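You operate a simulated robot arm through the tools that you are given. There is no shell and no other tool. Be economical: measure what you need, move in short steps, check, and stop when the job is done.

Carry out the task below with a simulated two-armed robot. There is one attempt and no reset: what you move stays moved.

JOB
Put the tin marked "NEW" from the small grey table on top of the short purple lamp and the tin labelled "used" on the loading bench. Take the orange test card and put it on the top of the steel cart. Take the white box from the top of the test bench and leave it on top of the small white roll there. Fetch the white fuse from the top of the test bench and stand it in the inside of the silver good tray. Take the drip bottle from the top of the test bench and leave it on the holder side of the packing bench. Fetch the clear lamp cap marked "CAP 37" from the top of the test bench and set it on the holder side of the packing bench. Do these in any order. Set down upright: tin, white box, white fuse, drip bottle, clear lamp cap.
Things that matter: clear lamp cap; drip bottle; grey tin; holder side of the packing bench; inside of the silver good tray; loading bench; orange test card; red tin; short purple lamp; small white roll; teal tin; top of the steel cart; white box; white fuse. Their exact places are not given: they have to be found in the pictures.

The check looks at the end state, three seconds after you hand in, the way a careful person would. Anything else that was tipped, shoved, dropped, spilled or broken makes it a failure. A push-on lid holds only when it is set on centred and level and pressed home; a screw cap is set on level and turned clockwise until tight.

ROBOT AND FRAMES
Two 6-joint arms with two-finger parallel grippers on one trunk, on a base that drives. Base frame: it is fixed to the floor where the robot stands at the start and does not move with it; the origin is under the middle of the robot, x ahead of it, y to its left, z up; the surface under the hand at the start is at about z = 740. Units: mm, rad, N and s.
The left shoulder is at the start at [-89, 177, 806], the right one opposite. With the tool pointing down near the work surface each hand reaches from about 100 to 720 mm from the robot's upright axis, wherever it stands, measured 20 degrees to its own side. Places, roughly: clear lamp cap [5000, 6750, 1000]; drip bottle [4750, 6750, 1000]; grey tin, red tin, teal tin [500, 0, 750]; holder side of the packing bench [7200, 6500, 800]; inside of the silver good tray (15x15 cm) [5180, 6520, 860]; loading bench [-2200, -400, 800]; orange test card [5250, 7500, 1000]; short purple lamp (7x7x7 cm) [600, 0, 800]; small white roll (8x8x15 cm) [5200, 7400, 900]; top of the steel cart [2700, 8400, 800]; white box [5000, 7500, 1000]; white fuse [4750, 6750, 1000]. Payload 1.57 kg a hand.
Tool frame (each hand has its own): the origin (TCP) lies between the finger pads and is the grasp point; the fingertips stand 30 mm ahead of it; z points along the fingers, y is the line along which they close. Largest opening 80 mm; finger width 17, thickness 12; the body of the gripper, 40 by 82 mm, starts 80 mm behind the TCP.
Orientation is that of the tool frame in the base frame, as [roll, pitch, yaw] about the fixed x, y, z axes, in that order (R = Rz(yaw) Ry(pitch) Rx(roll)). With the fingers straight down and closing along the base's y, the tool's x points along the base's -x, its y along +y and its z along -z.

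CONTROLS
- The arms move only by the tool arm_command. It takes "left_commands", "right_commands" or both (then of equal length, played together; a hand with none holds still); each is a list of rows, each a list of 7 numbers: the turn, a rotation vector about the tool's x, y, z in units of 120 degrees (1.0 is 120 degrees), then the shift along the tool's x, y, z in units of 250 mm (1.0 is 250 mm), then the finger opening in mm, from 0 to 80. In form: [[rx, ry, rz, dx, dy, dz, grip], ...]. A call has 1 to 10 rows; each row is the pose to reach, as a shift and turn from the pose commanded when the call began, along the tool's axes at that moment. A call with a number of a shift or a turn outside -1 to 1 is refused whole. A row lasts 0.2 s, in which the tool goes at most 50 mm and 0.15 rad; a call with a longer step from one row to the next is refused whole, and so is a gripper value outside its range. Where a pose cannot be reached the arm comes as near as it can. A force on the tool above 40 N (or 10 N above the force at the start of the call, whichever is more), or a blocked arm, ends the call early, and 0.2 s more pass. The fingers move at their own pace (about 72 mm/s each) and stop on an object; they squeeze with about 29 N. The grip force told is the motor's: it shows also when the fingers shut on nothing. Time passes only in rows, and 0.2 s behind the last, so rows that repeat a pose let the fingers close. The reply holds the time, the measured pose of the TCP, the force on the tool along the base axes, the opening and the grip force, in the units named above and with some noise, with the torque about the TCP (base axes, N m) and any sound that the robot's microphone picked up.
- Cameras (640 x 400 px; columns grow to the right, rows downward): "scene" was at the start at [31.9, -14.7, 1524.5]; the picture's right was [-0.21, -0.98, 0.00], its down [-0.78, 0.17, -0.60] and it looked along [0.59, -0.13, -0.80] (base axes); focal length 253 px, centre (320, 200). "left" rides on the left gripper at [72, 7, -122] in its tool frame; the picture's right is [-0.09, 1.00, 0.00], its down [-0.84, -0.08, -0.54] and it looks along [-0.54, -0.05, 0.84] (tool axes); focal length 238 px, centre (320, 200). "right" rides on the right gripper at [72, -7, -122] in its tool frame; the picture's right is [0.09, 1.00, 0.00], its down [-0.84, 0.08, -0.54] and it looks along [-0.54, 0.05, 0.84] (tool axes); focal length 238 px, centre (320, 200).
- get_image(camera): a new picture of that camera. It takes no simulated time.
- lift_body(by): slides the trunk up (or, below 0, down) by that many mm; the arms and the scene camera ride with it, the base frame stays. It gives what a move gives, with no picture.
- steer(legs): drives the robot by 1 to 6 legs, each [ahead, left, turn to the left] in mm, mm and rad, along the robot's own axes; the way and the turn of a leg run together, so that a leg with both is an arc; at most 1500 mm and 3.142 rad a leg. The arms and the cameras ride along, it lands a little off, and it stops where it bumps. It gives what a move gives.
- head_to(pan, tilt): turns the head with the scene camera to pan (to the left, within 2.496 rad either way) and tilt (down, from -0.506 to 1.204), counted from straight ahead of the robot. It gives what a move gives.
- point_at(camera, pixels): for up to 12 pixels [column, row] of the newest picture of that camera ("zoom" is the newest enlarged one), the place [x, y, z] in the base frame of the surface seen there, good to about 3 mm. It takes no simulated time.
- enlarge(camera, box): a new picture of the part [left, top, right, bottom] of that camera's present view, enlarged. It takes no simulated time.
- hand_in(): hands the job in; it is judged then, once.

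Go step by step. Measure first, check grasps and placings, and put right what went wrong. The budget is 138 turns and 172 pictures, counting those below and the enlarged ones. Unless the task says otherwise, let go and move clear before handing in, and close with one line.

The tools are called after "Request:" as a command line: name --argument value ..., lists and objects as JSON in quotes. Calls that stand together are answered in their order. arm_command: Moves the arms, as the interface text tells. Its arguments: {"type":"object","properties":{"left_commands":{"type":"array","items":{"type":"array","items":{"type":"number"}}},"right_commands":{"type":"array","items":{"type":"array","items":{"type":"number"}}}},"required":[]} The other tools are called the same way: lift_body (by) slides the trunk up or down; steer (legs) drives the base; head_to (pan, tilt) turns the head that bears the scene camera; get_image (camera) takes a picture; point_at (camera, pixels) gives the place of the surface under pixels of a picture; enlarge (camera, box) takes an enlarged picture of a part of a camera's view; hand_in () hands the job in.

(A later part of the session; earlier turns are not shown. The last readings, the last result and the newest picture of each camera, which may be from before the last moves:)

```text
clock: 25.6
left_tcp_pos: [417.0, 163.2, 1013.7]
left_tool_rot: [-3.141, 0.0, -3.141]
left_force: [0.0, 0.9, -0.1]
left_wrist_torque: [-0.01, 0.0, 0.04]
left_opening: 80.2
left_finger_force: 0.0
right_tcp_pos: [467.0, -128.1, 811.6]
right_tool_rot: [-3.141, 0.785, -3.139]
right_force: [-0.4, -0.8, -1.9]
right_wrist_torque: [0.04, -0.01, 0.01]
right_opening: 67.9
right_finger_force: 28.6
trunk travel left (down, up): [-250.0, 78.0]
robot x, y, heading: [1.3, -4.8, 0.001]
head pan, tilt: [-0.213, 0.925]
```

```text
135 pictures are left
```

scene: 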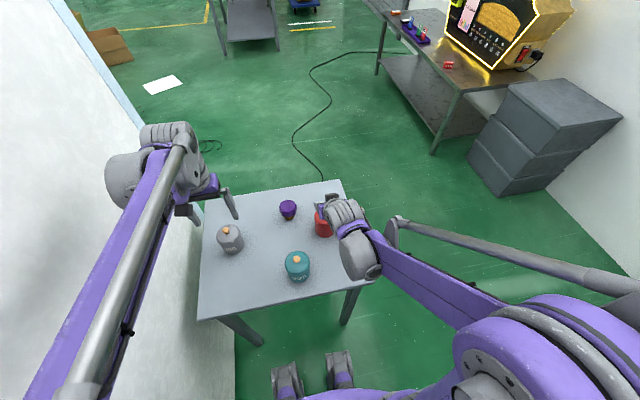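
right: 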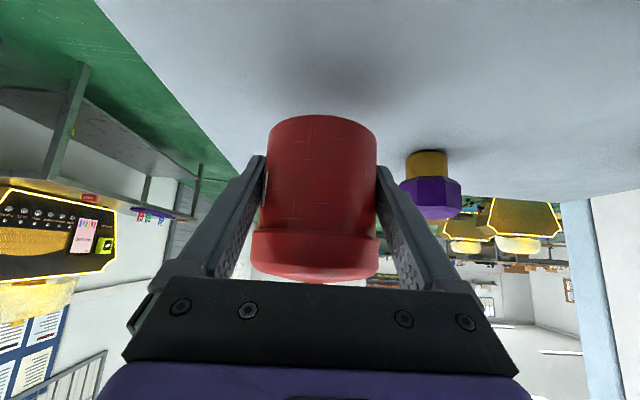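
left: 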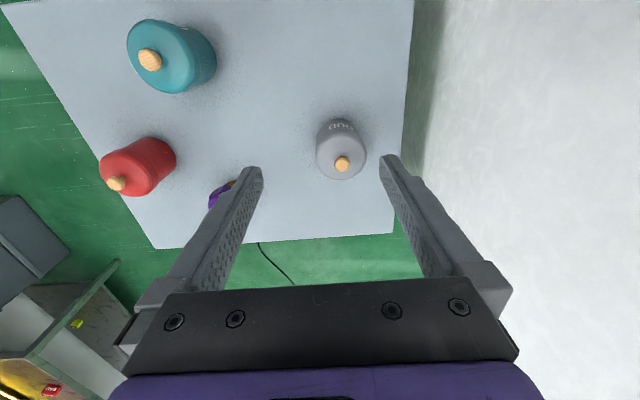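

It is held well at 67.9 mm with a 2 N load. I'll raise it another 60 mm and measure the lamp top.

Request:
arm_command --right_commands '[[0, 0, 0, -0.03, 0, -0.03, 40], [0, 0, 0, -0.06, 0, -0.06, 40], [0, 0, 0, -0.09, 0, -0.09, 40], [0, 0, 0, -0.12, 0, -0.12, 40], [0, 0, 0, -0.15, 0, -0.15, 40], [0, 0, 0, -0.17, 0, -0.17, 40], [0, 0, 0, -0.17, 0, -0.17, 40]]'

Request:
enlarge --camera "scene" --box '[264, 190, 312, 220]'

Request:
get_image --camera "right"

```text
clock: 27.2
left_tcp_pos: [415.6, 162.1, 1012.9]
left_tool_rot: [-3.141, -0.001, -3.141]
left_force: [0.2, 0.0, 0.4]
left_wrist_torque: [0.0, 0.01, -0.01]
left_opening: 80.1
left_finger_force: 0.1
right_tcp_pos: [466.7, -127.4, 870.5]
right_tool_rot: [-3.141, 0.786, 3.141]
right_force: [0.3, 0.4, -1.6]
right_wrist_torque: [0.0, 0.03, 0.0]
right_opening: 68.0
right_finger_force: 29.3
trunk travel left (down, up): [-250.0, 78.0]
robot x, y, heading: [0.0, -1.4, 0.001]
head pan, tilt: [-0.213, 0.925]
```

```text
13.33 times, centred on (288, 205) of scene
```

zoom: 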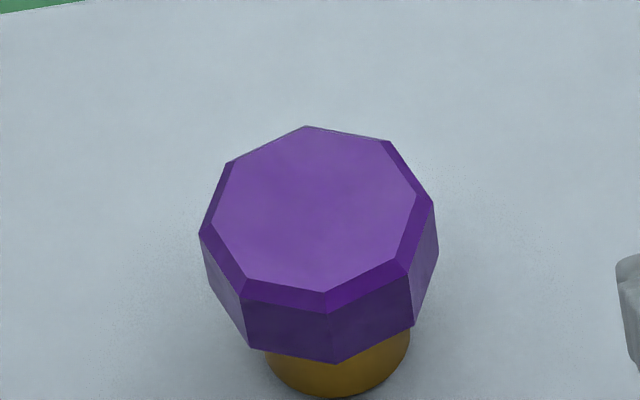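

```text
133 pictures are left
```

right: 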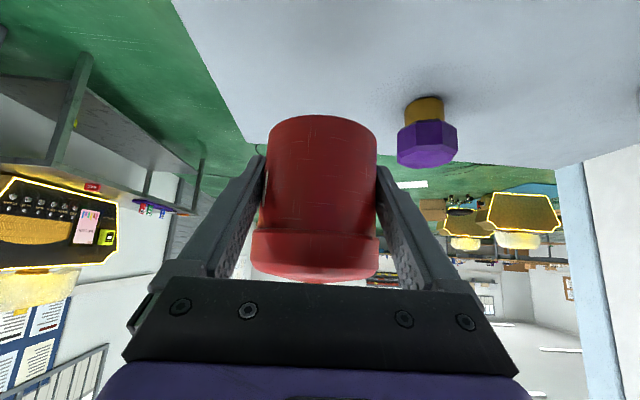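

Request:
point_at --camera "zoom" --pixels '[[307, 130], [385, 145], [412, 200], [393, 255], [325, 288], [250, 275], [215, 220], [232, 165], [315, 210], [265, 350], [335, 360]]'

```text
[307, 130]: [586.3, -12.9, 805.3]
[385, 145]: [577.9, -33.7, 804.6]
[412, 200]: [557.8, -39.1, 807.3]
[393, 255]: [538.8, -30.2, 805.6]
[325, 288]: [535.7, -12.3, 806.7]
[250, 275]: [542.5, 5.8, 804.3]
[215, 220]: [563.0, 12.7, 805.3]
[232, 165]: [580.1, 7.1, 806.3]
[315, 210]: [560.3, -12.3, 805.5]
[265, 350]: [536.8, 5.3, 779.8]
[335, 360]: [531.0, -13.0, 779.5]
```

The lamp top centre is (560.3,-12.8,805.7). With the tin centre 6 mm ahead of the TCP, I'll move to TCP (554,-12.8) at the present height.

Request:
arm_command --right_commands '[[0, 0, 0, -0.02, 0.04, 0.02, 40], [0, 0, 0, -0.06, 0.12, 0.06, 40], [0, 0, 0, -0.11, 0.2, 0.11, 40], [0, 0, 0, -0.15, 0.28, 0.15, 40], [0, 0, 0, -0.19, 0.36, 0.19, 40], [0, 0, 0, -0.23, 0.43, 0.23, 40], [0, 0, 0, -0.247, 0.46, 0.247, 40], [0, 0, 0, -0.247, 0.46, 0.247, 40]]'

Request:
get_image --camera "right"

Request:
enlarge --camera "scene" --box '[248, 170, 328, 220]'

```text
clock: 29.0
left_tcp_pos: [416.9, 163.5, 1013.6]
left_tool_rot: [3.141, 0.0, 3.141]
left_force: [0.0, -0.1, 0.2]
left_wrist_torque: [0.03, -0.01, 0.02]
left_opening: 79.9
left_finger_force: 0.1
right_tcp_pos: [553.8, -12.3, 871.3]
right_tool_rot: [3.142, 0.785, -3.142]
right_force: [0.4, -0.1, -1.2]
right_wrist_torque: [0.0, 0.02, -0.02]
right_opening: 68.0
right_finger_force: 29.5
trunk travel left (down, up): [-250.0, 78.0]
robot x, y, heading: [3.3, -0.3, 0.003]
head pan, tilt: [-0.213, 0.925]
```

```text
132 pictures are left
```

right: 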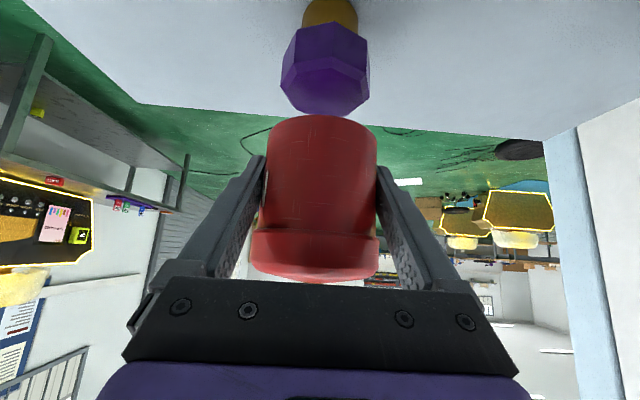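

```text
8.00 times, centred on (288, 195) of scene
```

zoom: 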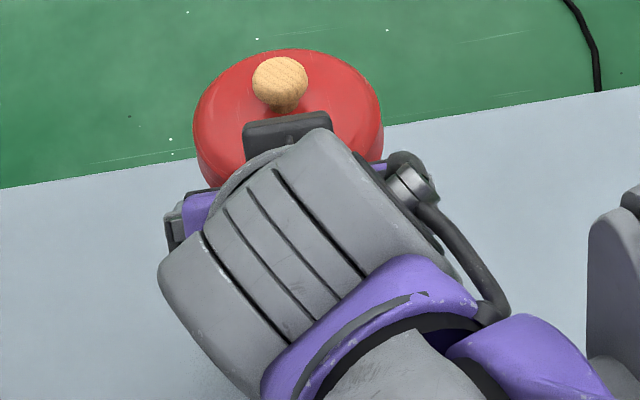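

I'll check the knob place against the lamp centre.

Request:
point_at --camera "zoom" --pixels '[[279, 78], [195, 110], [381, 110], [290, 52]]'

Request:
arm_command --right_commands '[[0, 0, 0, 0.02, 0, 0.02, 40], [0, 0, 0, 0.04, 0, 0.04, 40], [0, 0, 0, 0.06, 0, 0.06, 40], [0, 0, 0, 0.07, 0, 0.07, 40], [0, 0, 0, 0.075, 0, 0.075, 40], [0, 0, 0, 0.08, 0, 0.08, 40], [0, 0, 0, 0.084, 0, 0.084, 40], [0, 0, 0, 0.088, 0, 0.088, 40], [0, 0, 0, 0.088, 0, 0.088, 40]]'

Request:
get_image --camera "right"

```text
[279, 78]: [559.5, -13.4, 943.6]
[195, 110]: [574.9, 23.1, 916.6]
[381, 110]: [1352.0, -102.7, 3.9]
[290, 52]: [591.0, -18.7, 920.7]
```

```text
clock: 31.0
left_tcp_pos: [416.2, 164.0, 1014.4]
left_tool_rot: [3.141, 0.0, 3.141]
left_force: [0.8, 0.5, 0.0]
left_wrist_torque: [0.02, 0.0, 0.0]
left_opening: 79.9
left_finger_force: 0.0
right_tcp_pos: [554.6, -14.0, 839.4]
right_tool_rot: [3.141, 0.786, 3.141]
right_force: [-0.2, -1.2, 0.2]
right_wrist_torque: [-0.05, 0.01, 0.02]
right_opening: 68.0
right_finger_force: 29.6
trunk travel left (down, up): [-250.0, 78.0]
robot x, y, heading: [0.3, -2.0, -0.0]
head pan, tilt: [-0.213, 0.925]
```

```text
130 pictures are left
```

right: 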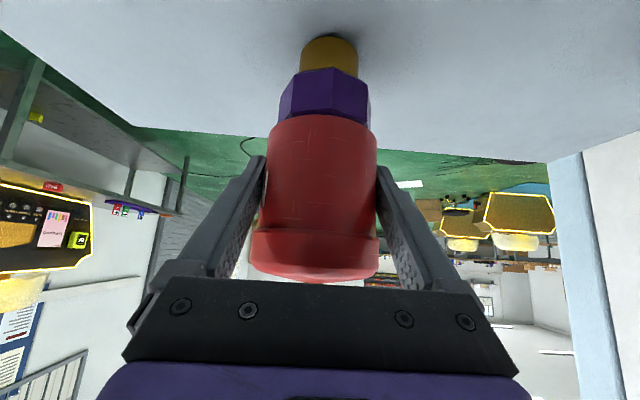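

Contact made: the force went from -1.9 N to about 0, and the tin is centred on the lamp. I'll open and back off along the tool axis.

Request:
arm_command --right_commands '[[0, 0, 0, 0.002, 0, 0.002, 40], [0, 0, 0, 0.002, 0, 0.002, 72], [0, 0, 0, 0.002, 0, 0.002, 80], [0, 0, 0, 0.002, 0, 0.002, 80], [0, 0, 0, 0, 0, -0.08, 80], [0, 0, 0, 0, 0, -0.2, 80], [0, 0, 0, 0, 0, -0.35, 80], [0, 0, 0, -0.1, -0.15, -0.45, 80], [0, 0, 0, -0.2, -0.25, -0.55, 80], [0, 0, 0, -0.2, -0.4, -0.6, 80]]'

Request:
get_image --camera "scene"

Request:
enlarge --camera "scene" --box '[248, 170, 328, 220]'

Request:
enlarge --camera "scene" --box '[266, 245, 330, 285]'

Request:
point_at --camera "zoom" --pixels '[[308, 140], [190, 190], [436, 190], [310, 62], [330, 370], [225, 300], [434, 290], [310, 280]]'

```text
refused: row 8 steps farther than a row can; nothing moved
```

```text
129 pictures are left
```

scene: 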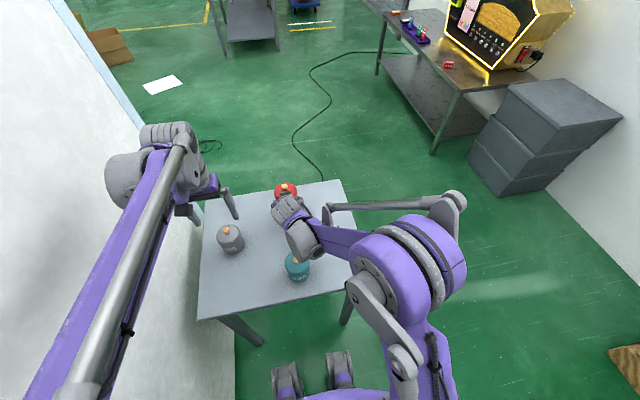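

```text
8.00 times, centred on (288, 195) of scene
```

zoom: 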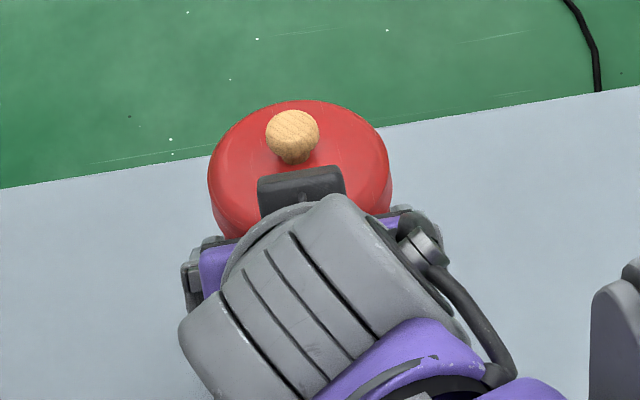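

```text
10.00 times, centred on (298, 265) of scene
```

zoom: 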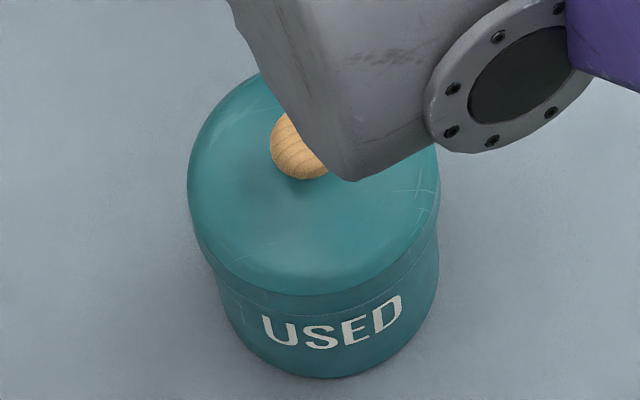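

```text
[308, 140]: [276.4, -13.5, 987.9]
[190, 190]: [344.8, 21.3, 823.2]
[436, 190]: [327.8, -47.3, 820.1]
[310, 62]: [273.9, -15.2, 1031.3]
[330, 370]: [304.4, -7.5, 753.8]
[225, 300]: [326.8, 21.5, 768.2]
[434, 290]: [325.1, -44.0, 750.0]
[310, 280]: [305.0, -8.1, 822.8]
```

The step was too long, so I'll repeat it with shorter steps.

Request:
arm_command --right_commands '[[0, 0, 0, 0.002, 0, 0.002, 40], [0, 0, 0, 0.002, 0, 0.002, 72], [0, 0, 0, 0.002, 0, 0.002, 80], [0, 0, 0, 0.002, 0, 0.002, 80], [0, 0, 0, 0, 0, -0.08, 80], [0, 0, 0, 0, 0, -0.2, 80], [0, 0, 0, 0, 0, -0.35, 80], [0, 0, 0, -0.05, -0.1, -0.42, 80], [0, 0, 0, -0.1, -0.2, -0.5, 80], [0, 0, 0, -0.15, -0.35, -0.55, 80]]'

Request:
arm_command --right_commands '[[0, 0, 0, -0.05, -0.15, 0, 80], [0, 0, 0, -0.1, -0.3, 0, 80], [0, 0, 0, -0.15, -0.45, 0, 80], [0, 0, 0, -0.15, -0.6, 0, 80]]'

Request:
enlarge --camera "scene" --box '[240, 170, 336, 230]'

Request:
enlarge --camera "scene" --box '[266, 245, 330, 285]'

Request:
point_at --camera "zoom" --pixels '[[308, 140], [190, 190], [436, 190], [310, 62], [330, 370], [225, 300], [434, 290], [310, 280]]'

```text
clock: 33.2
left_tcp_pos: [415.6, 161.7, 1014.5]
left_tool_rot: [-3.141, 0.0, -3.14]
left_force: [-0.6, -0.2, 0.3]
left_wrist_torque: [-0.01, 0.01, 0.0]
left_opening: 80.1
left_finger_force: 0.1
right_tcp_pos: [483.1, -103.1, 965.4]
right_tool_rot: [3.14, 0.787, -3.14]
right_force: [-0.3, 0.3, -0.2]
right_wrist_torque: [0.0, -0.02, 0.01]
right_opening: 80.0
right_finger_force: 0.0
trunk travel left (down, up): [-250.0, 78.0]
robot x, y, heading: [-2.6, -2.3, -0.001]
head pan, tilt: [-0.213, 0.925]
```

```text
clock: 34.2
left_tcp_pos: [417.1, 161.7, 1013.6]
left_tool_rot: [-3.141, 0.001, 3.141]
left_force: [0.6, -0.1, 0.5]
left_wrist_torque: [0.04, 0.01, -0.02]
left_opening: 79.7
left_finger_force: 0.0
right_tcp_pos: [509.0, -251.7, 989.3]
right_tool_rot: [3.141, 0.785, -3.141]
right_force: [-0.1, -0.4, -0.6]
right_wrist_torque: [-0.02, 0.01, -0.01]
right_opening: 80.0
right_finger_force: 0.1
trunk travel left (down, up): [-250.0, 78.0]
robot x, y, heading: [-0.7, 0.0, -0.0]
head pan, tilt: [-0.213, 0.925]
```

```text
6.67 times, centred on (288, 200) of scene
```

zoom: 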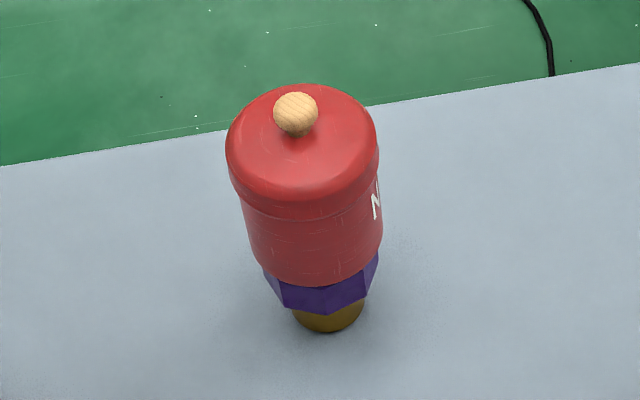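

```text
10.00 times, centred on (298, 265) of scene
```

zoom: 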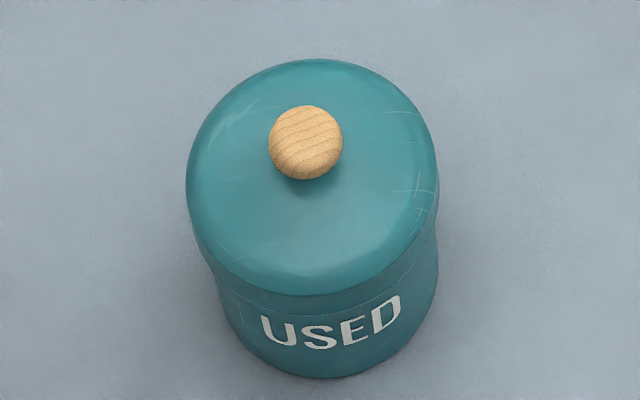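

```text
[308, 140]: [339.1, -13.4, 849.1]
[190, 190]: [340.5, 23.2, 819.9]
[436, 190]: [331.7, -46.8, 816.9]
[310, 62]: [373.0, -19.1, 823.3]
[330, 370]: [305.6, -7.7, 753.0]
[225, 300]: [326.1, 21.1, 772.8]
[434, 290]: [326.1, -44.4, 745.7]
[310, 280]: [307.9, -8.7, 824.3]
```

The red tin sits squarely on the lamp with its lid seated. The teal centre is (340,-13), so I'll back the base up 150 mm to give the same tilted grasp more room.

Request:
steer --legs '[[-150, 0, 0]]'

Request:
enlarge --camera "scene" --box '[200, 150, 392, 270]'

```text
clock: 35.6
left_tcp_pos: [266.6, 162.2, 1014.3]
left_tool_rot: [3.141, -0.001, 3.141]
left_force: [-0.4, 0.5, 0.1]
left_wrist_torque: [0.03, -0.01, -0.01]
left_opening: 79.6
left_finger_force: 0.1
right_tcp_pos: [358.5, -251.0, 990.5]
right_tool_rot: [-3.14, 0.786, 3.141]
right_force: [-0.3, -0.3, 0.0]
right_wrist_torque: [0.01, 0.01, -0.03]
right_opening: 80.0
right_finger_force: 0.1
trunk travel left (down, up): [-250.0, 78.0]
robot x, y, heading: [-151.8, -2.5, -0.002]
head pan, tilt: [-0.213, 0.925]
```

```text
3.33 times, centred on (296, 210) of scene
```

zoom: 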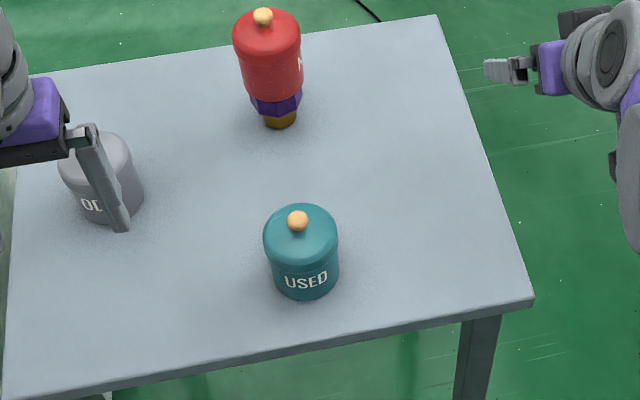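

The robot is now at x=-151.8. I'll move to the teal pre-grasp at (256,-13,852).

Request:
arm_command --right_commands '[[0, 0, 0, 0.0, 0.136, 0.0, 80], [0, 0, 0, 0.1, 0.273, 0.014, 80], [0, 0, 0, 0.22, 0.41, 0.027, 80], [0, 0, 0, 0.34, 0.55, 0.04, 80], [0, 0, 0, 0.46, 0.69, 0.055, 80], [0, 0, 0, 0.57, 0.83, 0.07, 80], [0, 0, 0, 0.676, 0.955, 0.095, 80], [0, 0, 0, 0.676, 0.955, 0.095, 80]]'

Request:
get_image --camera "right"

Request:
enlarge --camera "scene" --box '[240, 190, 336, 250]'

Request:
point_at --camera "zoom" --pixels '[[305, 160], [380, 240], [250, 240]]'

```text
clock: 37.4
left_tcp_pos: [266.8, 161.0, 1013.3]
left_tool_rot: [-3.141, 0.001, -3.141]
left_force: [-0.1, -0.5, 0.4]
left_wrist_torque: [-0.02, -0.02, 0.01]
left_opening: 80.0
left_finger_force: 0.0
right_tcp_pos: [254.7, -13.3, 854.9]
right_tool_rot: [-3.141, 0.785, 3.139]
right_force: [-0.8, -0.2, 0.2]
right_wrist_torque: [0.0, 0.01, 0.01]
right_opening: 80.2
right_finger_force: 0.1
trunk travel left (down, up): [-250.0, 78.0]
robot x, y, heading: [-153.9, -1.2, 0.0]
head pan, tilt: [-0.213, 0.925]
```

```text
123 pictures are left
```

right: 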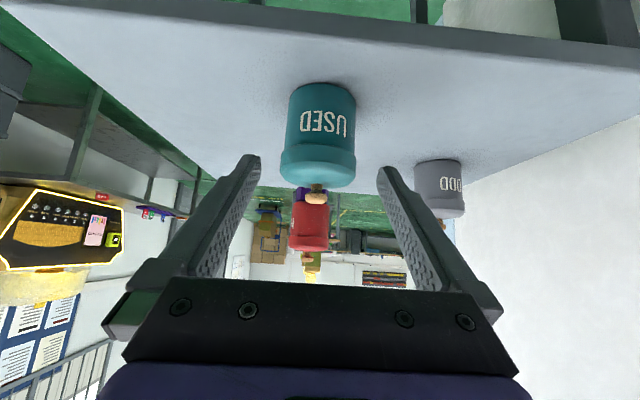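

```text
6.67 times, centred on (288, 220) of scene
```

zoom: 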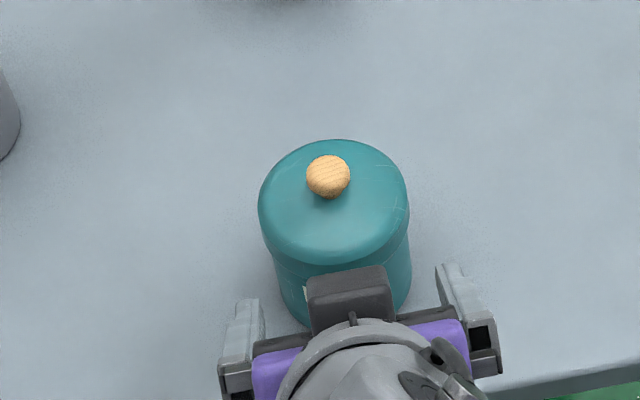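

```text
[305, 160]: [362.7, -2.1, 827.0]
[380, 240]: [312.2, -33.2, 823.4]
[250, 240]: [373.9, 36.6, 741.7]
```

It is aligned as in the red case. I'll advance, close and lift slowly.

Request:
arm_command --right_commands '[[0, 0, 0, 0, 0, 0.15, 80], [0, 0, 0, 0, 0, 0.3, 80], [0, 0, 0, 0, 0, 0.447, 80], [0, 0, 0, 0, 0, 0.447, 60], [0, 0, 0, 0, 0, 0.447, 40], [0, 0, 0, 0, 0, 0.447, 40], [0, 0, 0, -0.006, 0, 0.441, 40], [0, 0, 0, -0.012, 0, 0.435, 40], [0, 0, 0, -0.02, 0, 0.427, 40], [0, 0, 0, -0.02, 0, 0.427, 40]]'

Request:
arm_command --right_commands '[[0, 0, 0, -0.02, 0, -0.02, 40], [0, 0, 0, -0.05, 0, -0.05, 40], [0, 0, 0, -0.08, 0, -0.08, 40], [0, 0, 0, -0.11, 0, -0.11, 40], [0, 0, 0, -0.14, 0, -0.14, 40], [0, 0, 0, -0.17, 0, -0.17, 40], [0, 0, 0, -0.2, 0, -0.2, 40], [0, 0, 0, -0.23, 0, -0.23, 40], [0, 0, 0, -0.23, 0, -0.23, 40]]'

Request:
get_image --camera "right"

```text
clock: 39.6
left_tcp_pos: [267.0, 162.0, 1013.5]
left_tool_rot: [-3.141, -0.001, 3.14]
left_force: [-0.1, 0.0, -0.2]
left_wrist_torque: [-0.01, 0.0, -0.01]
left_opening: 80.1
left_finger_force: 0.2
right_tcp_pos: [334.6, -12.1, 781.2]
right_tool_rot: [3.14, 0.786, 3.142]
right_force: [-0.8, 0.3, -1.0]
right_wrist_torque: [0.0, 0.01, 0.01]
right_opening: 69.1
right_finger_force: 29.2
trunk travel left (down, up): [-250.0, 78.0]
robot x, y, heading: [-148.7, 2.9, -0.003]
head pan, tilt: [-0.213, 0.925]
```

```text
clock: 41.6
left_tcp_pos: [266.2, 163.4, 1014.2]
left_tool_rot: [-3.141, 0.001, -3.141]
left_force: [-0.8, -0.7, 0.2]
left_wrist_torque: [-0.01, -0.03, -0.02]
left_opening: 80.0
left_finger_force: 0.1
right_tcp_pos: [335.2, -12.5, 863.8]
right_tool_rot: [-3.141, 0.786, 3.14]
right_force: [0.3, -0.8, -1.2]
right_wrist_torque: [-0.01, 0.04, 0.02]
right_opening: 69.2
right_finger_force: 29.5
trunk travel left (down, up): [-250.0, 78.0]
robot x, y, heading: [-150.6, 3.5, 0.002]
head pan, tilt: [-0.213, 0.925]
```

```text
121 pictures are left
```

right: 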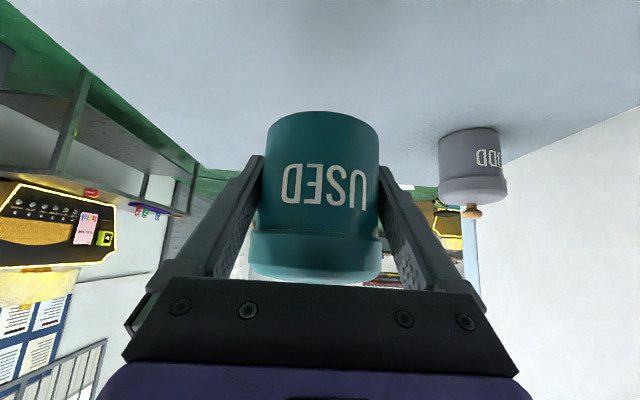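

The teal tin is held at 69 mm. I'll look behind for the loading bench before driving.

Request:
head_to --pan 2.45 --tilt 0.35

Request:
get_image --camera "scene"

Request:
head_to --pan -2.45 --tilt 0.35

Request:
get_image --camera "scene"

Request:
head_to --pan -0.9 --tilt 0.35

Request:
get_image --camera "scene"

```text
clock: 44.0
left_tcp_pos: [266.8, 161.7, 1014.0]
left_tool_rot: [3.141, -0.001, 3.141]
left_force: [-0.4, -0.5, 0.0]
left_wrist_torque: [-0.01, -0.01, -0.01]
left_opening: 79.8
left_finger_force: 0.0
right_tcp_pos: [335.0, -12.3, 861.9]
right_tool_rot: [-3.141, 0.785, -3.141]
right_force: [0.3, -0.4, -1.2]
right_wrist_torque: [0.02, 0.02, 0.0]
right_opening: 69.1
right_finger_force: 28.9
trunk travel left (down, up): [-250.0, 78.0]
robot x, y, heading: [-153.8, 1.1, 0.001]
head pan, tilt: [2.45, 0.351]
```

```text
120 pictures are left
```

scene: 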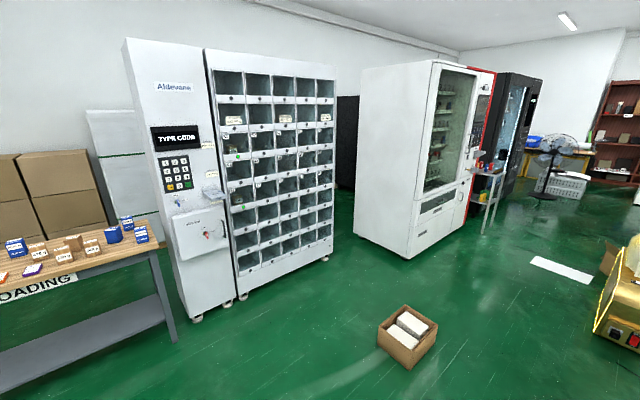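

```text
clock: 47.8
left_tcp_pos: [265.8, 162.0, 1013.6]
left_tool_rot: [3.141, -0.001, 3.141]
left_force: [0.3, 0.7, 0.0]
left_wrist_torque: [0.03, 0.02, 0.0]
left_opening: 80.2
left_finger_force: 0.1
right_tcp_pos: [335.9, -10.5, 862.8]
right_tool_rot: [3.14, 0.786, -3.142]
right_force: [0.8, -0.8, -0.6]
right_wrist_torque: [-0.02, 0.0, 0.02]
right_opening: 69.5
right_finger_force: 28.8
trunk travel left (down, up): [-250.0, 78.0]
robot x, y, heading: [-150.1, -1.4, -0.001]
head pan, tilt: [-2.45, 0.351]
```

```text
119 pictures are left
```

scene: 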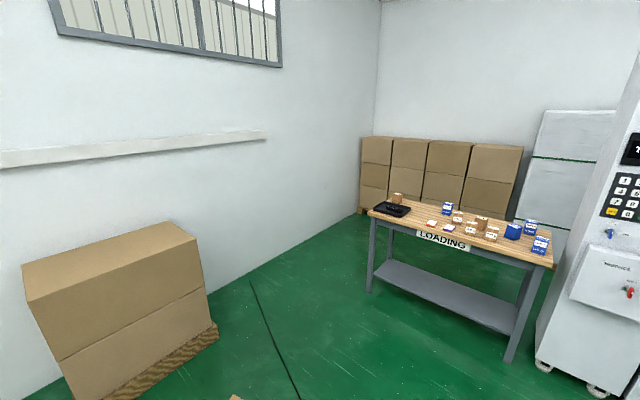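

```text
clock: 49.5
left_tcp_pos: [267.7, 161.5, 1014.0]
left_tool_rot: [-3.141, 0.002, 3.14]
left_force: [-0.2, 0.5, -0.5]
left_wrist_torque: [0.01, -0.03, -0.01]
left_opening: 80.1
left_finger_force: 0.1
right_tcp_pos: [335.9, -12.0, 862.4]
right_tool_rot: [3.141, 0.786, 3.141]
right_force: [-0.7, -1.3, -1.5]
right_wrist_torque: [-0.02, 0.03, 0.02]
right_opening: 69.3
right_finger_force: 29.0
trunk travel left (down, up): [-250.0, 78.0]
robot x, y, heading: [-146.3, 0.5, -0.003]
head pan, tilt: [-0.901, 0.351]
```

```text
118 pictures are left
```

scene: 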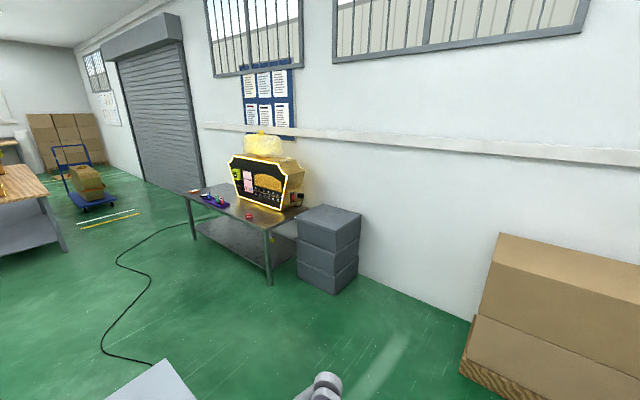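

The loading bench is straight behind. I'll back up 500 mm, turn round to the right, and measure the bench.

Request:
steer --legs '[[-500, 0, 0], [0, 0, -3.1]]'

Request:
head_to --pan 0.25 --tilt 0.45

Request:
get_image --camera "scene"

```text
clock: 59.8
left_tcp_pos: [-1064.0, -154.1, 1012.9]
left_tool_rot: [3.141, 0.001, -0.016]
left_force: [0.0, 0.3, 0.4]
left_wrist_torque: [0.03, 0.01, 0.04]
left_opening: 80.0
left_finger_force: 0.1
right_tcp_pos: [-1129.6, 20.8, 862.5]
right_tool_rot: [-3.14, 0.785, -0.017]
right_force: [-0.7, -0.1, -1.6]
right_wrist_torque: [0.02, -0.01, 0.04]
right_opening: 69.0
right_finger_force: 29.7
trunk travel left (down, up): [-250.0, 78.0]
robot x, y, heading: [-646.0, 4.7, 3.129]
head pan, tilt: [-0.901, 0.351]
```

```text
clock: 61.1
left_tcp_pos: [-1064.6, -155.3, 1014.0]
left_tool_rot: [-3.141, 0.0, -0.014]
left_force: [0.3, -0.2, -1.0]
left_wrist_torque: [0.01, -0.02, -0.02]
left_opening: 80.1
left_finger_force: 0.0
right_tcp_pos: [-1131.8, 22.0, 864.1]
right_tool_rot: [3.141, 0.787, -0.018]
right_force: [-0.2, -0.2, -0.8]
right_wrist_torque: [0.0, -0.02, 0.0]
right_opening: 69.0
right_finger_force: 29.1
trunk travel left (down, up): [-250.0, 78.0]
robot x, y, heading: [-648.0, -1.3, 3.128]
head pan, tilt: [0.25, 0.45]
```

```text
117 pictures are left
```

scene: 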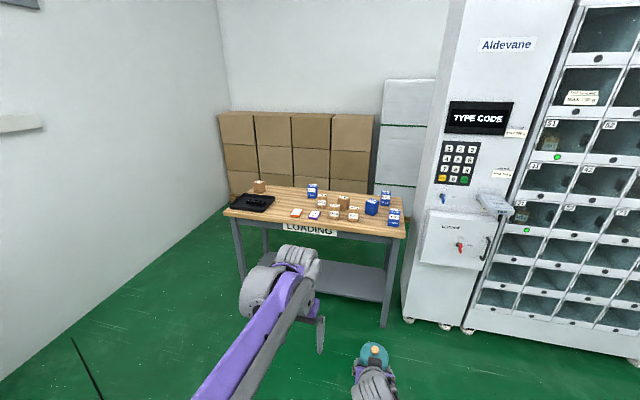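

Request:
enlarge --camera "scene" --box '[220, 170, 412, 250]'

Request:
point_at --camera "scene" --pixels '[[226, 212], [404, 236], [280, 200], [280, 217], [300, 221], [340, 226], [370, 229], [315, 213], [353, 216], [380, 218], [393, 222], [370, 208]]'

```text
3.33 times, centred on (316, 210) of scene
```

zoom: 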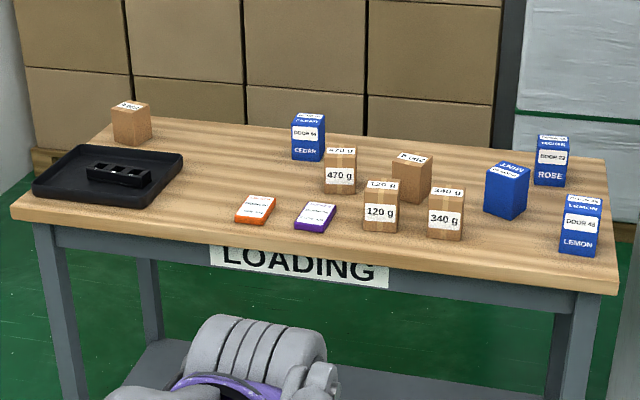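

```text
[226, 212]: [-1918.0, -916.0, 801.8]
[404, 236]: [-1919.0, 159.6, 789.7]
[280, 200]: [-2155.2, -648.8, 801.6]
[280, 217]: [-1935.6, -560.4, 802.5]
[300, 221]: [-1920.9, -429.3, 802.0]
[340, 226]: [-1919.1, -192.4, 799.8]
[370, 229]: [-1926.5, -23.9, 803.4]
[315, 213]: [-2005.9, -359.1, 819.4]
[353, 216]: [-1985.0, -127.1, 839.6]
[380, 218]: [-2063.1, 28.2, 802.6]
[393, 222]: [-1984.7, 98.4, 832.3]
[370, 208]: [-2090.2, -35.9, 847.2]
```

The bench top is at z 802 with its front edge at x=-1915. There is a free spot near (-1975,-10), between the 340 g box and LEMON. I'll raise the trunk 40 mm, drive in and look.

Request:
point_at --camera "zoom" --pixels '[[463, 235], [463, 215], [560, 250], [560, 215], [487, 205], [520, 210], [510, 240], [520, 270], [430, 230]]'

Request:
lift_body --by 40

Request:
steer --legs '[[0, 45, 0.013], [815, 0, 0]]'

Request:
head_to --pan 0.0 --tilt 0.9

Request:
get_image --camera "scene"

Request:
get_image --camera "right"

```text
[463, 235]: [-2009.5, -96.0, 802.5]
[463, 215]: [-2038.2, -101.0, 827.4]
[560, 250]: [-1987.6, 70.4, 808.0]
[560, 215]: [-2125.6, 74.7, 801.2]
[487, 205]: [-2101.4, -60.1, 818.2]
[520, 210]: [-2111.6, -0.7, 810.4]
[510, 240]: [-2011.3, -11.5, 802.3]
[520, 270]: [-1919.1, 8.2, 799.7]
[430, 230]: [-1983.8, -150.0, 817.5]
```

```text
clock: 62.0
left_tcp_pos: [-1064.6, -154.9, 1053.2]
left_tool_rot: [-3.141, 0.001, -0.014]
left_force: [0.1, 0.4, -0.1]
left_wrist_torque: [-0.02, 0.02, 0.0]
left_opening: 79.9
left_finger_force: 0.1
right_tcp_pos: [-1131.6, 21.2, 901.8]
right_tool_rot: [3.142, 0.786, -0.014]
right_force: [0.4, -0.3, -1.3]
right_wrist_torque: [-0.01, 0.01, 0.01]
right_opening: 69.0
right_finger_force: 29.2
trunk travel left (down, up): [-290.0, 38.0]
robot x, y, heading: [-644.7, 2.7, 3.125]
head pan, tilt: [0.25, 0.45]
```

```text
clock: 67.0
left_tcp_pos: [-1892.0, -189.9, 1053.8]
left_tool_rot: [-3.139, -0.001, -0.016]
left_force: [0.7, -0.2, -0.2]
left_wrist_torque: [-0.03, -0.01, 0.02]
left_opening: 80.0
left_finger_force: 0.0
right_tcp_pos: [-1956.7, -14.0, 901.9]
right_tool_rot: [3.14, 0.784, -0.016]
right_force: [-0.4, 0.0, -1.5]
right_wrist_torque: [-0.02, -0.03, -0.03]
right_opening: 69.1
right_finger_force: 29.2
trunk travel left (down, up): [-290.0, 38.0]
robot x, y, heading: [-1469.5, -34.8, 3.127]
head pan, tilt: [0.25, 0.45]
```

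```text
clock: 67.9
left_tcp_pos: [-1890.3, -191.1, 1053.9]
left_tool_rot: [-3.141, 0.0, -0.016]
left_force: [-0.6, -0.8, -0.4]
left_wrist_torque: [0.0, -0.02, 0.04]
left_opening: 80.0
left_finger_force: 0.0
right_tcp_pos: [-1956.5, -14.2, 903.4]
right_tool_rot: [-3.141, 0.786, -0.016]
right_force: [-0.5, 0.2, -1.1]
right_wrist_torque: [0.02, -0.01, -0.02]
right_opening: 68.8
right_finger_force: 29.2
trunk travel left (down, up): [-290.0, 38.0]
robot x, y, heading: [-1468.5, -29.9, 3.129]
head pan, tilt: [0.0, 0.901]
```

```text
115 pictures are left
```

scene: 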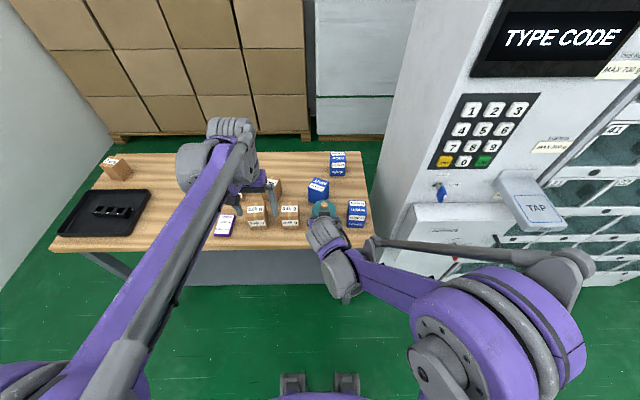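

```text
114 pictures are left
```

right: 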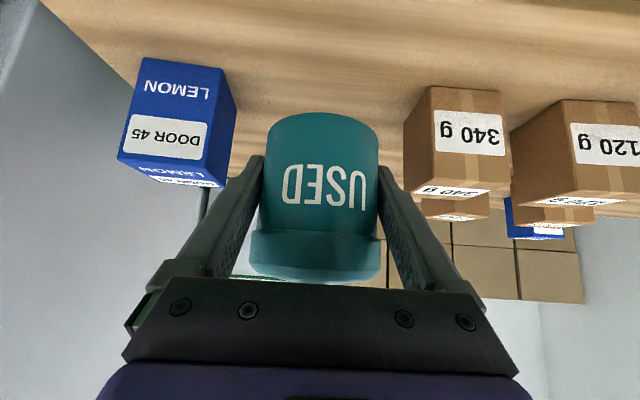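

The tin is between LEMON and the 340 g box with about 50 mm of room on each side. I'll move 18 mm further in and lower it.

Request:
arm_command --right_commands '[[0, 0, 0, -0.025, 0, 0.025, 40], [0, 0, 0, -0.051, 0, 0.051, 40], [0, 0, 0, -0.011, 0, 0.091, 40], [0, 0, 0, 0.029, 0, 0.131, 40], [0, 0, 0, 0.069, 0, 0.171, 40], [0, 0, 0, 0.099, 0, 0.201, 40], [0, 0, 0, 0.114, 0, 0.216, 40], [0, 0, 0, 0.124, 0, 0.226, 40], [0, 0, 0, 0.131, 0, 0.233, 40], [0, 0, 0, 0.131, 0, 0.233, 40]]'

Request:
get_image --camera "right"

```text
clock: 70.1
left_tcp_pos: [-1889.6, -190.1, 1054.7]
left_tool_rot: [-3.141, 0.0, -0.015]
left_force: [-0.1, 0.1, -0.9]
left_wrist_torque: [0.02, 0.01, -0.02]
left_opening: 80.2
left_finger_force: 0.0
right_tcp_pos: [-1975.0, -15.0, 837.7]
right_tool_rot: [-3.141, 0.785, -0.016]
right_force: [0.4, 0.1, -2.0]
right_wrist_torque: [-0.01, -0.04, -0.02]
right_opening: 69.1
right_finger_force: 29.3
trunk travel left (down, up): [-290.0, 38.0]
robot x, y, heading: [-1468.9, -35.1, 3.125]
head pan, tilt: [0.0, 0.901]
```

```text
113 pictures are left
```

right: 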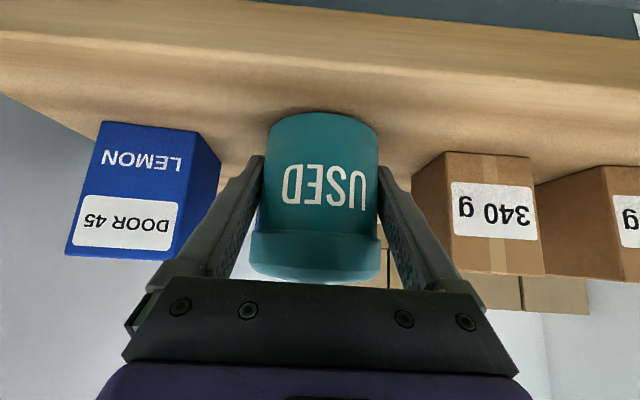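

It is still hanging (-2 N). I'll lower a millimetre at a time.

Request:
arm_command --right_commands '[[0, 0, 0, 0.003, 0, 0.003, 40], [0, 0, 0, 0.006, 0, 0.006, 40], [0, 0, 0, 0.006, 0, 0.006, 40]]'

```text
clock: 70.9
left_tcp_pos: [-1891.4, -190.7, 1055.0]
left_tool_rot: [-3.141, -0.001, -0.017]
left_force: [0.5, -0.2, -0.7]
left_wrist_torque: [-0.01, -0.01, -0.03]
left_opening: 79.9
left_finger_force: 0.1
right_tcp_pos: [-1975.2, -14.2, 836.7]
right_tool_rot: [-3.141, 0.787, -0.017]
right_force: [-0.2, -0.4, -0.8]
right_wrist_torque: [0.01, 0.02, -0.04]
right_opening: 68.9
right_finger_force: 29.9
trunk travel left (down, up): [-290.0, 38.0]
robot x, y, heading: [-1474.5, -33.0, 3.126]
head pan, tilt: [0.0, 0.901]
```

Force is easing (-0.8 N). I'll lower one more millimetre, then release and back out.

Request:
arm_command --right_commands '[[0, 0, 0, 0.002, 0, 0.002, 40], [0, 0, 0, 0.004, 0, 0.004, 40], [0, 0, 0, 0.004, 0, 0.004, 72], [0, 0, 0, 0.004, 0, 0.004, 80], [0, 0, 0, 0.004, 0, 0.004, 80], [0, 0, 0, 0, 0, -0.08, 80], [0, 0, 0, 0, 0, -0.2, 80], [0, 0, 0, 0, 0, -0.35, 80], [0, 0, 0, 0, 0, -0.5, 80], [0, 0, 0, 0, 0, -0.5, 80]]'

Request:
enlarge --camera "right" --box '[160, 0, 480, 200]'

Request:
enlarge --camera "scene" --box '[270, 160, 390, 250]'

```text
clock: 73.1
left_tcp_pos: [-1891.2, -190.9, 1055.0]
left_tool_rot: [3.141, 0.0, -0.016]
left_force: [0.2, 0.3, -0.6]
left_wrist_torque: [0.02, -0.05, -0.01]
left_opening: 80.1
left_finger_force: 0.0
right_tcp_pos: [-1886.5, -15.0, 924.5]
right_tool_rot: [-3.141, 0.786, -0.013]
right_force: [-0.4, 0.1, -0.2]
right_wrist_torque: [-0.02, 0.0, 0.0]
right_opening: 80.0
right_finger_force: 0.0
trunk travel left (down, up): [-290.0, 38.0]
robot x, y, heading: [-1470.1, -34.6, 3.124]
head pan, tilt: [0.0, 0.901]
```

```text
2.00 times, centred on (320, 100) of right
```

zoom: 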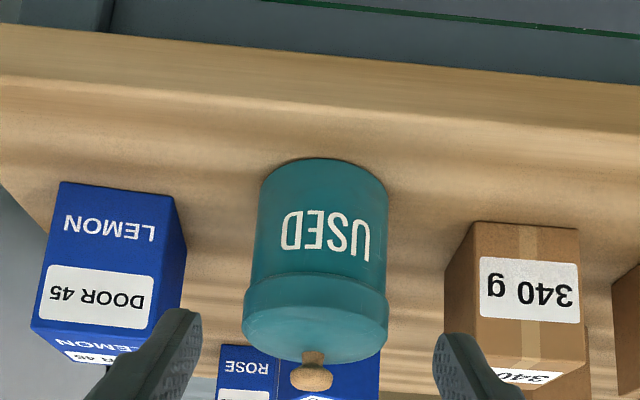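

```text
4.44 times, centred on (330, 205) of scene
```

zoom: 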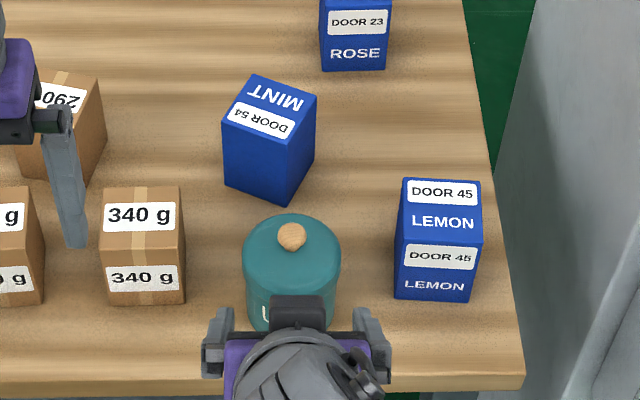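

The teal tin is upright between the boxes and nothing was disturbed. I'll fold the right arm to a safe travelling pose, back off and survey the route.

Request:
steer --legs '[[-500, 0, 0]]'

Request:
arm_command --right_commands '[[0, 0.0625, 0, -0.012, -0.1, -0.06, 60], [0, 0.125, 0, -0.025, -0.2, -0.12, 60], [0, 0.1875, 0, -0.04, -0.3, -0.18, 60], [0, 0.25, 0, -0.05, -0.4, -0.24, 60], [0, 0.3125, 0, -0.06, -0.5, -0.3, 60], [0, 0.375, 0, -0.07, -0.6, -0.36, 60], [0, 0.375, 0, -0.085, -0.66, -0.42, 60]]'

Request:
steer --legs '[[0, 0, -1.55]]'

Request:
head_to --pan 0.0 --tilt 0.3

Request:
get_image --camera "scene"

Request:
head_to --pan -1.1 --tilt 0.3

Request:
get_image --camera "scene"

```text
clock: 76.1
left_tcp_pos: [-1380.2, -198.7, 1053.8]
left_tool_rot: [-3.141, -0.002, -0.012]
left_force: [-0.1, 0.7, -1.0]
left_wrist_torque: [0.0, -0.03, -0.03]
left_opening: 79.9
left_finger_force: 0.0
right_tcp_pos: [-1379.1, -25.8, 923.2]
right_tool_rot: [3.14, 0.786, -0.014]
right_force: [1.2, 0.9, 0.0]
right_wrist_torque: [0.01, -0.02, -0.01]
right_opening: 79.9
right_finger_force: 0.0
trunk travel left (down, up): [-290.0, 38.0]
robot x, y, heading: [-966.1, -38.5, 3.128]
head pan, tilt: [0.0, 0.901]
```

```text
clock: 77.7
left_tcp_pos: [-1380.9, -199.3, 1053.8]
left_tool_rot: [-3.14, 0.002, -0.011]
left_force: [-0.1, 0.8, -0.2]
left_wrist_torque: [0.01, -0.01, 0.01]
left_opening: 79.8
left_finger_force: 0.0
right_tcp_pos: [-1315.2, 141.5, 1014.8]
right_tool_rot: [3.141, 0.0, -0.011]
right_force: [0.9, -0.4, -0.7]
right_wrist_torque: [-0.05, 0.01, 0.01]
right_opening: 59.7
right_finger_force: 0.0
trunk travel left (down, up): [-290.0, 38.0]
robot x, y, heading: [-961.3, -45.1, 3.126]
head pan, tilt: [0.0, 0.901]
```

```text
clock: 81.9
left_tcp_pos: [-1124.7, 375.7, 1053.6]
left_tool_rot: [-3.141, 0.001, -1.571]
left_force: [0.4, 0.6, -0.4]
left_wrist_torque: [-0.02, -0.02, 0.0]
left_opening: 79.9
left_finger_force: 0.1
right_tcp_pos: [-783.5, 312.9, 1014.6]
right_tool_rot: [3.141, 0.001, -1.571]
right_force: [0.0, -0.2, -0.3]
right_wrist_torque: [0.01, 0.02, -0.02]
right_opening: 60.3
right_finger_force: 0.0
trunk travel left (down, up): [-290.0, 38.0]
robot x, y, heading: [-964.7, -40.7, 1.578]
head pan, tilt: [0.0, 0.901]
```

```text
clock: 82.9
left_tcp_pos: [-1125.1, 374.4, 1052.8]
left_tool_rot: [-3.142, -0.001, -1.573]
left_force: [0.6, 0.1, -0.3]
left_wrist_torque: [0.01, 0.02, 0.0]
left_opening: 80.0
left_finger_force: 0.1
right_tcp_pos: [-784.4, 314.3, 1015.2]
right_tool_rot: [3.14, -0.001, -1.574]
right_force: [-0.3, 0.2, -0.1]
right_wrist_torque: [0.01, 0.02, 0.03]
right_opening: 59.8
right_finger_force: 0.1
trunk travel left (down, up): [-290.0, 38.0]
robot x, y, heading: [-959.9, -38.5, 1.568]
head pan, tilt: [0.0, 0.3]
```

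```text
110 pictures are left
```

scene: 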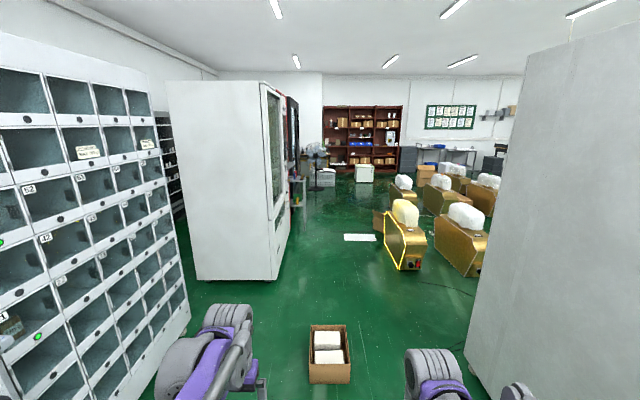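

```text
clock: 84.2
left_tcp_pos: [-1125.5, 374.4, 1054.5]
left_tool_rot: [-3.141, 0.0, -1.572]
left_force: [1.3, 0.5, -0.4]
left_wrist_torque: [0.01, -0.02, 0.01]
left_opening: 80.1
left_finger_force: 0.2
right_tcp_pos: [-783.5, 313.9, 1016.0]
right_tool_rot: [-3.141, 0.0, -1.574]
right_force: [-0.5, -1.0, -0.4]
right_wrist_torque: [-0.02, 0.02, 0.01]
right_opening: 60.1
right_finger_force: 0.0
trunk travel left (down, up): [-290.0, 38.0]
robot x, y, heading: [-961.6, -41.9, 1.569]
head pan, tilt: [-1.1, 0.3]
```

```text
109 pictures are left
```

scene: 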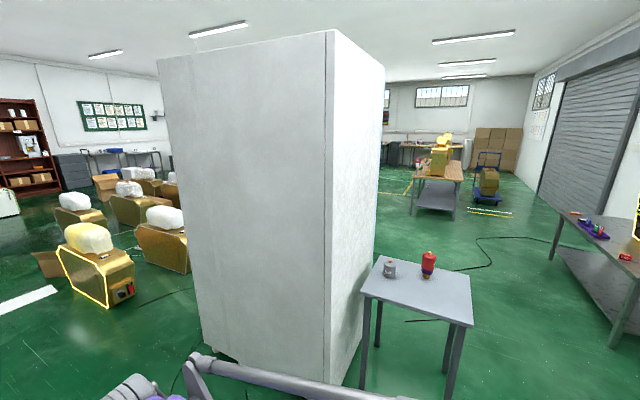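

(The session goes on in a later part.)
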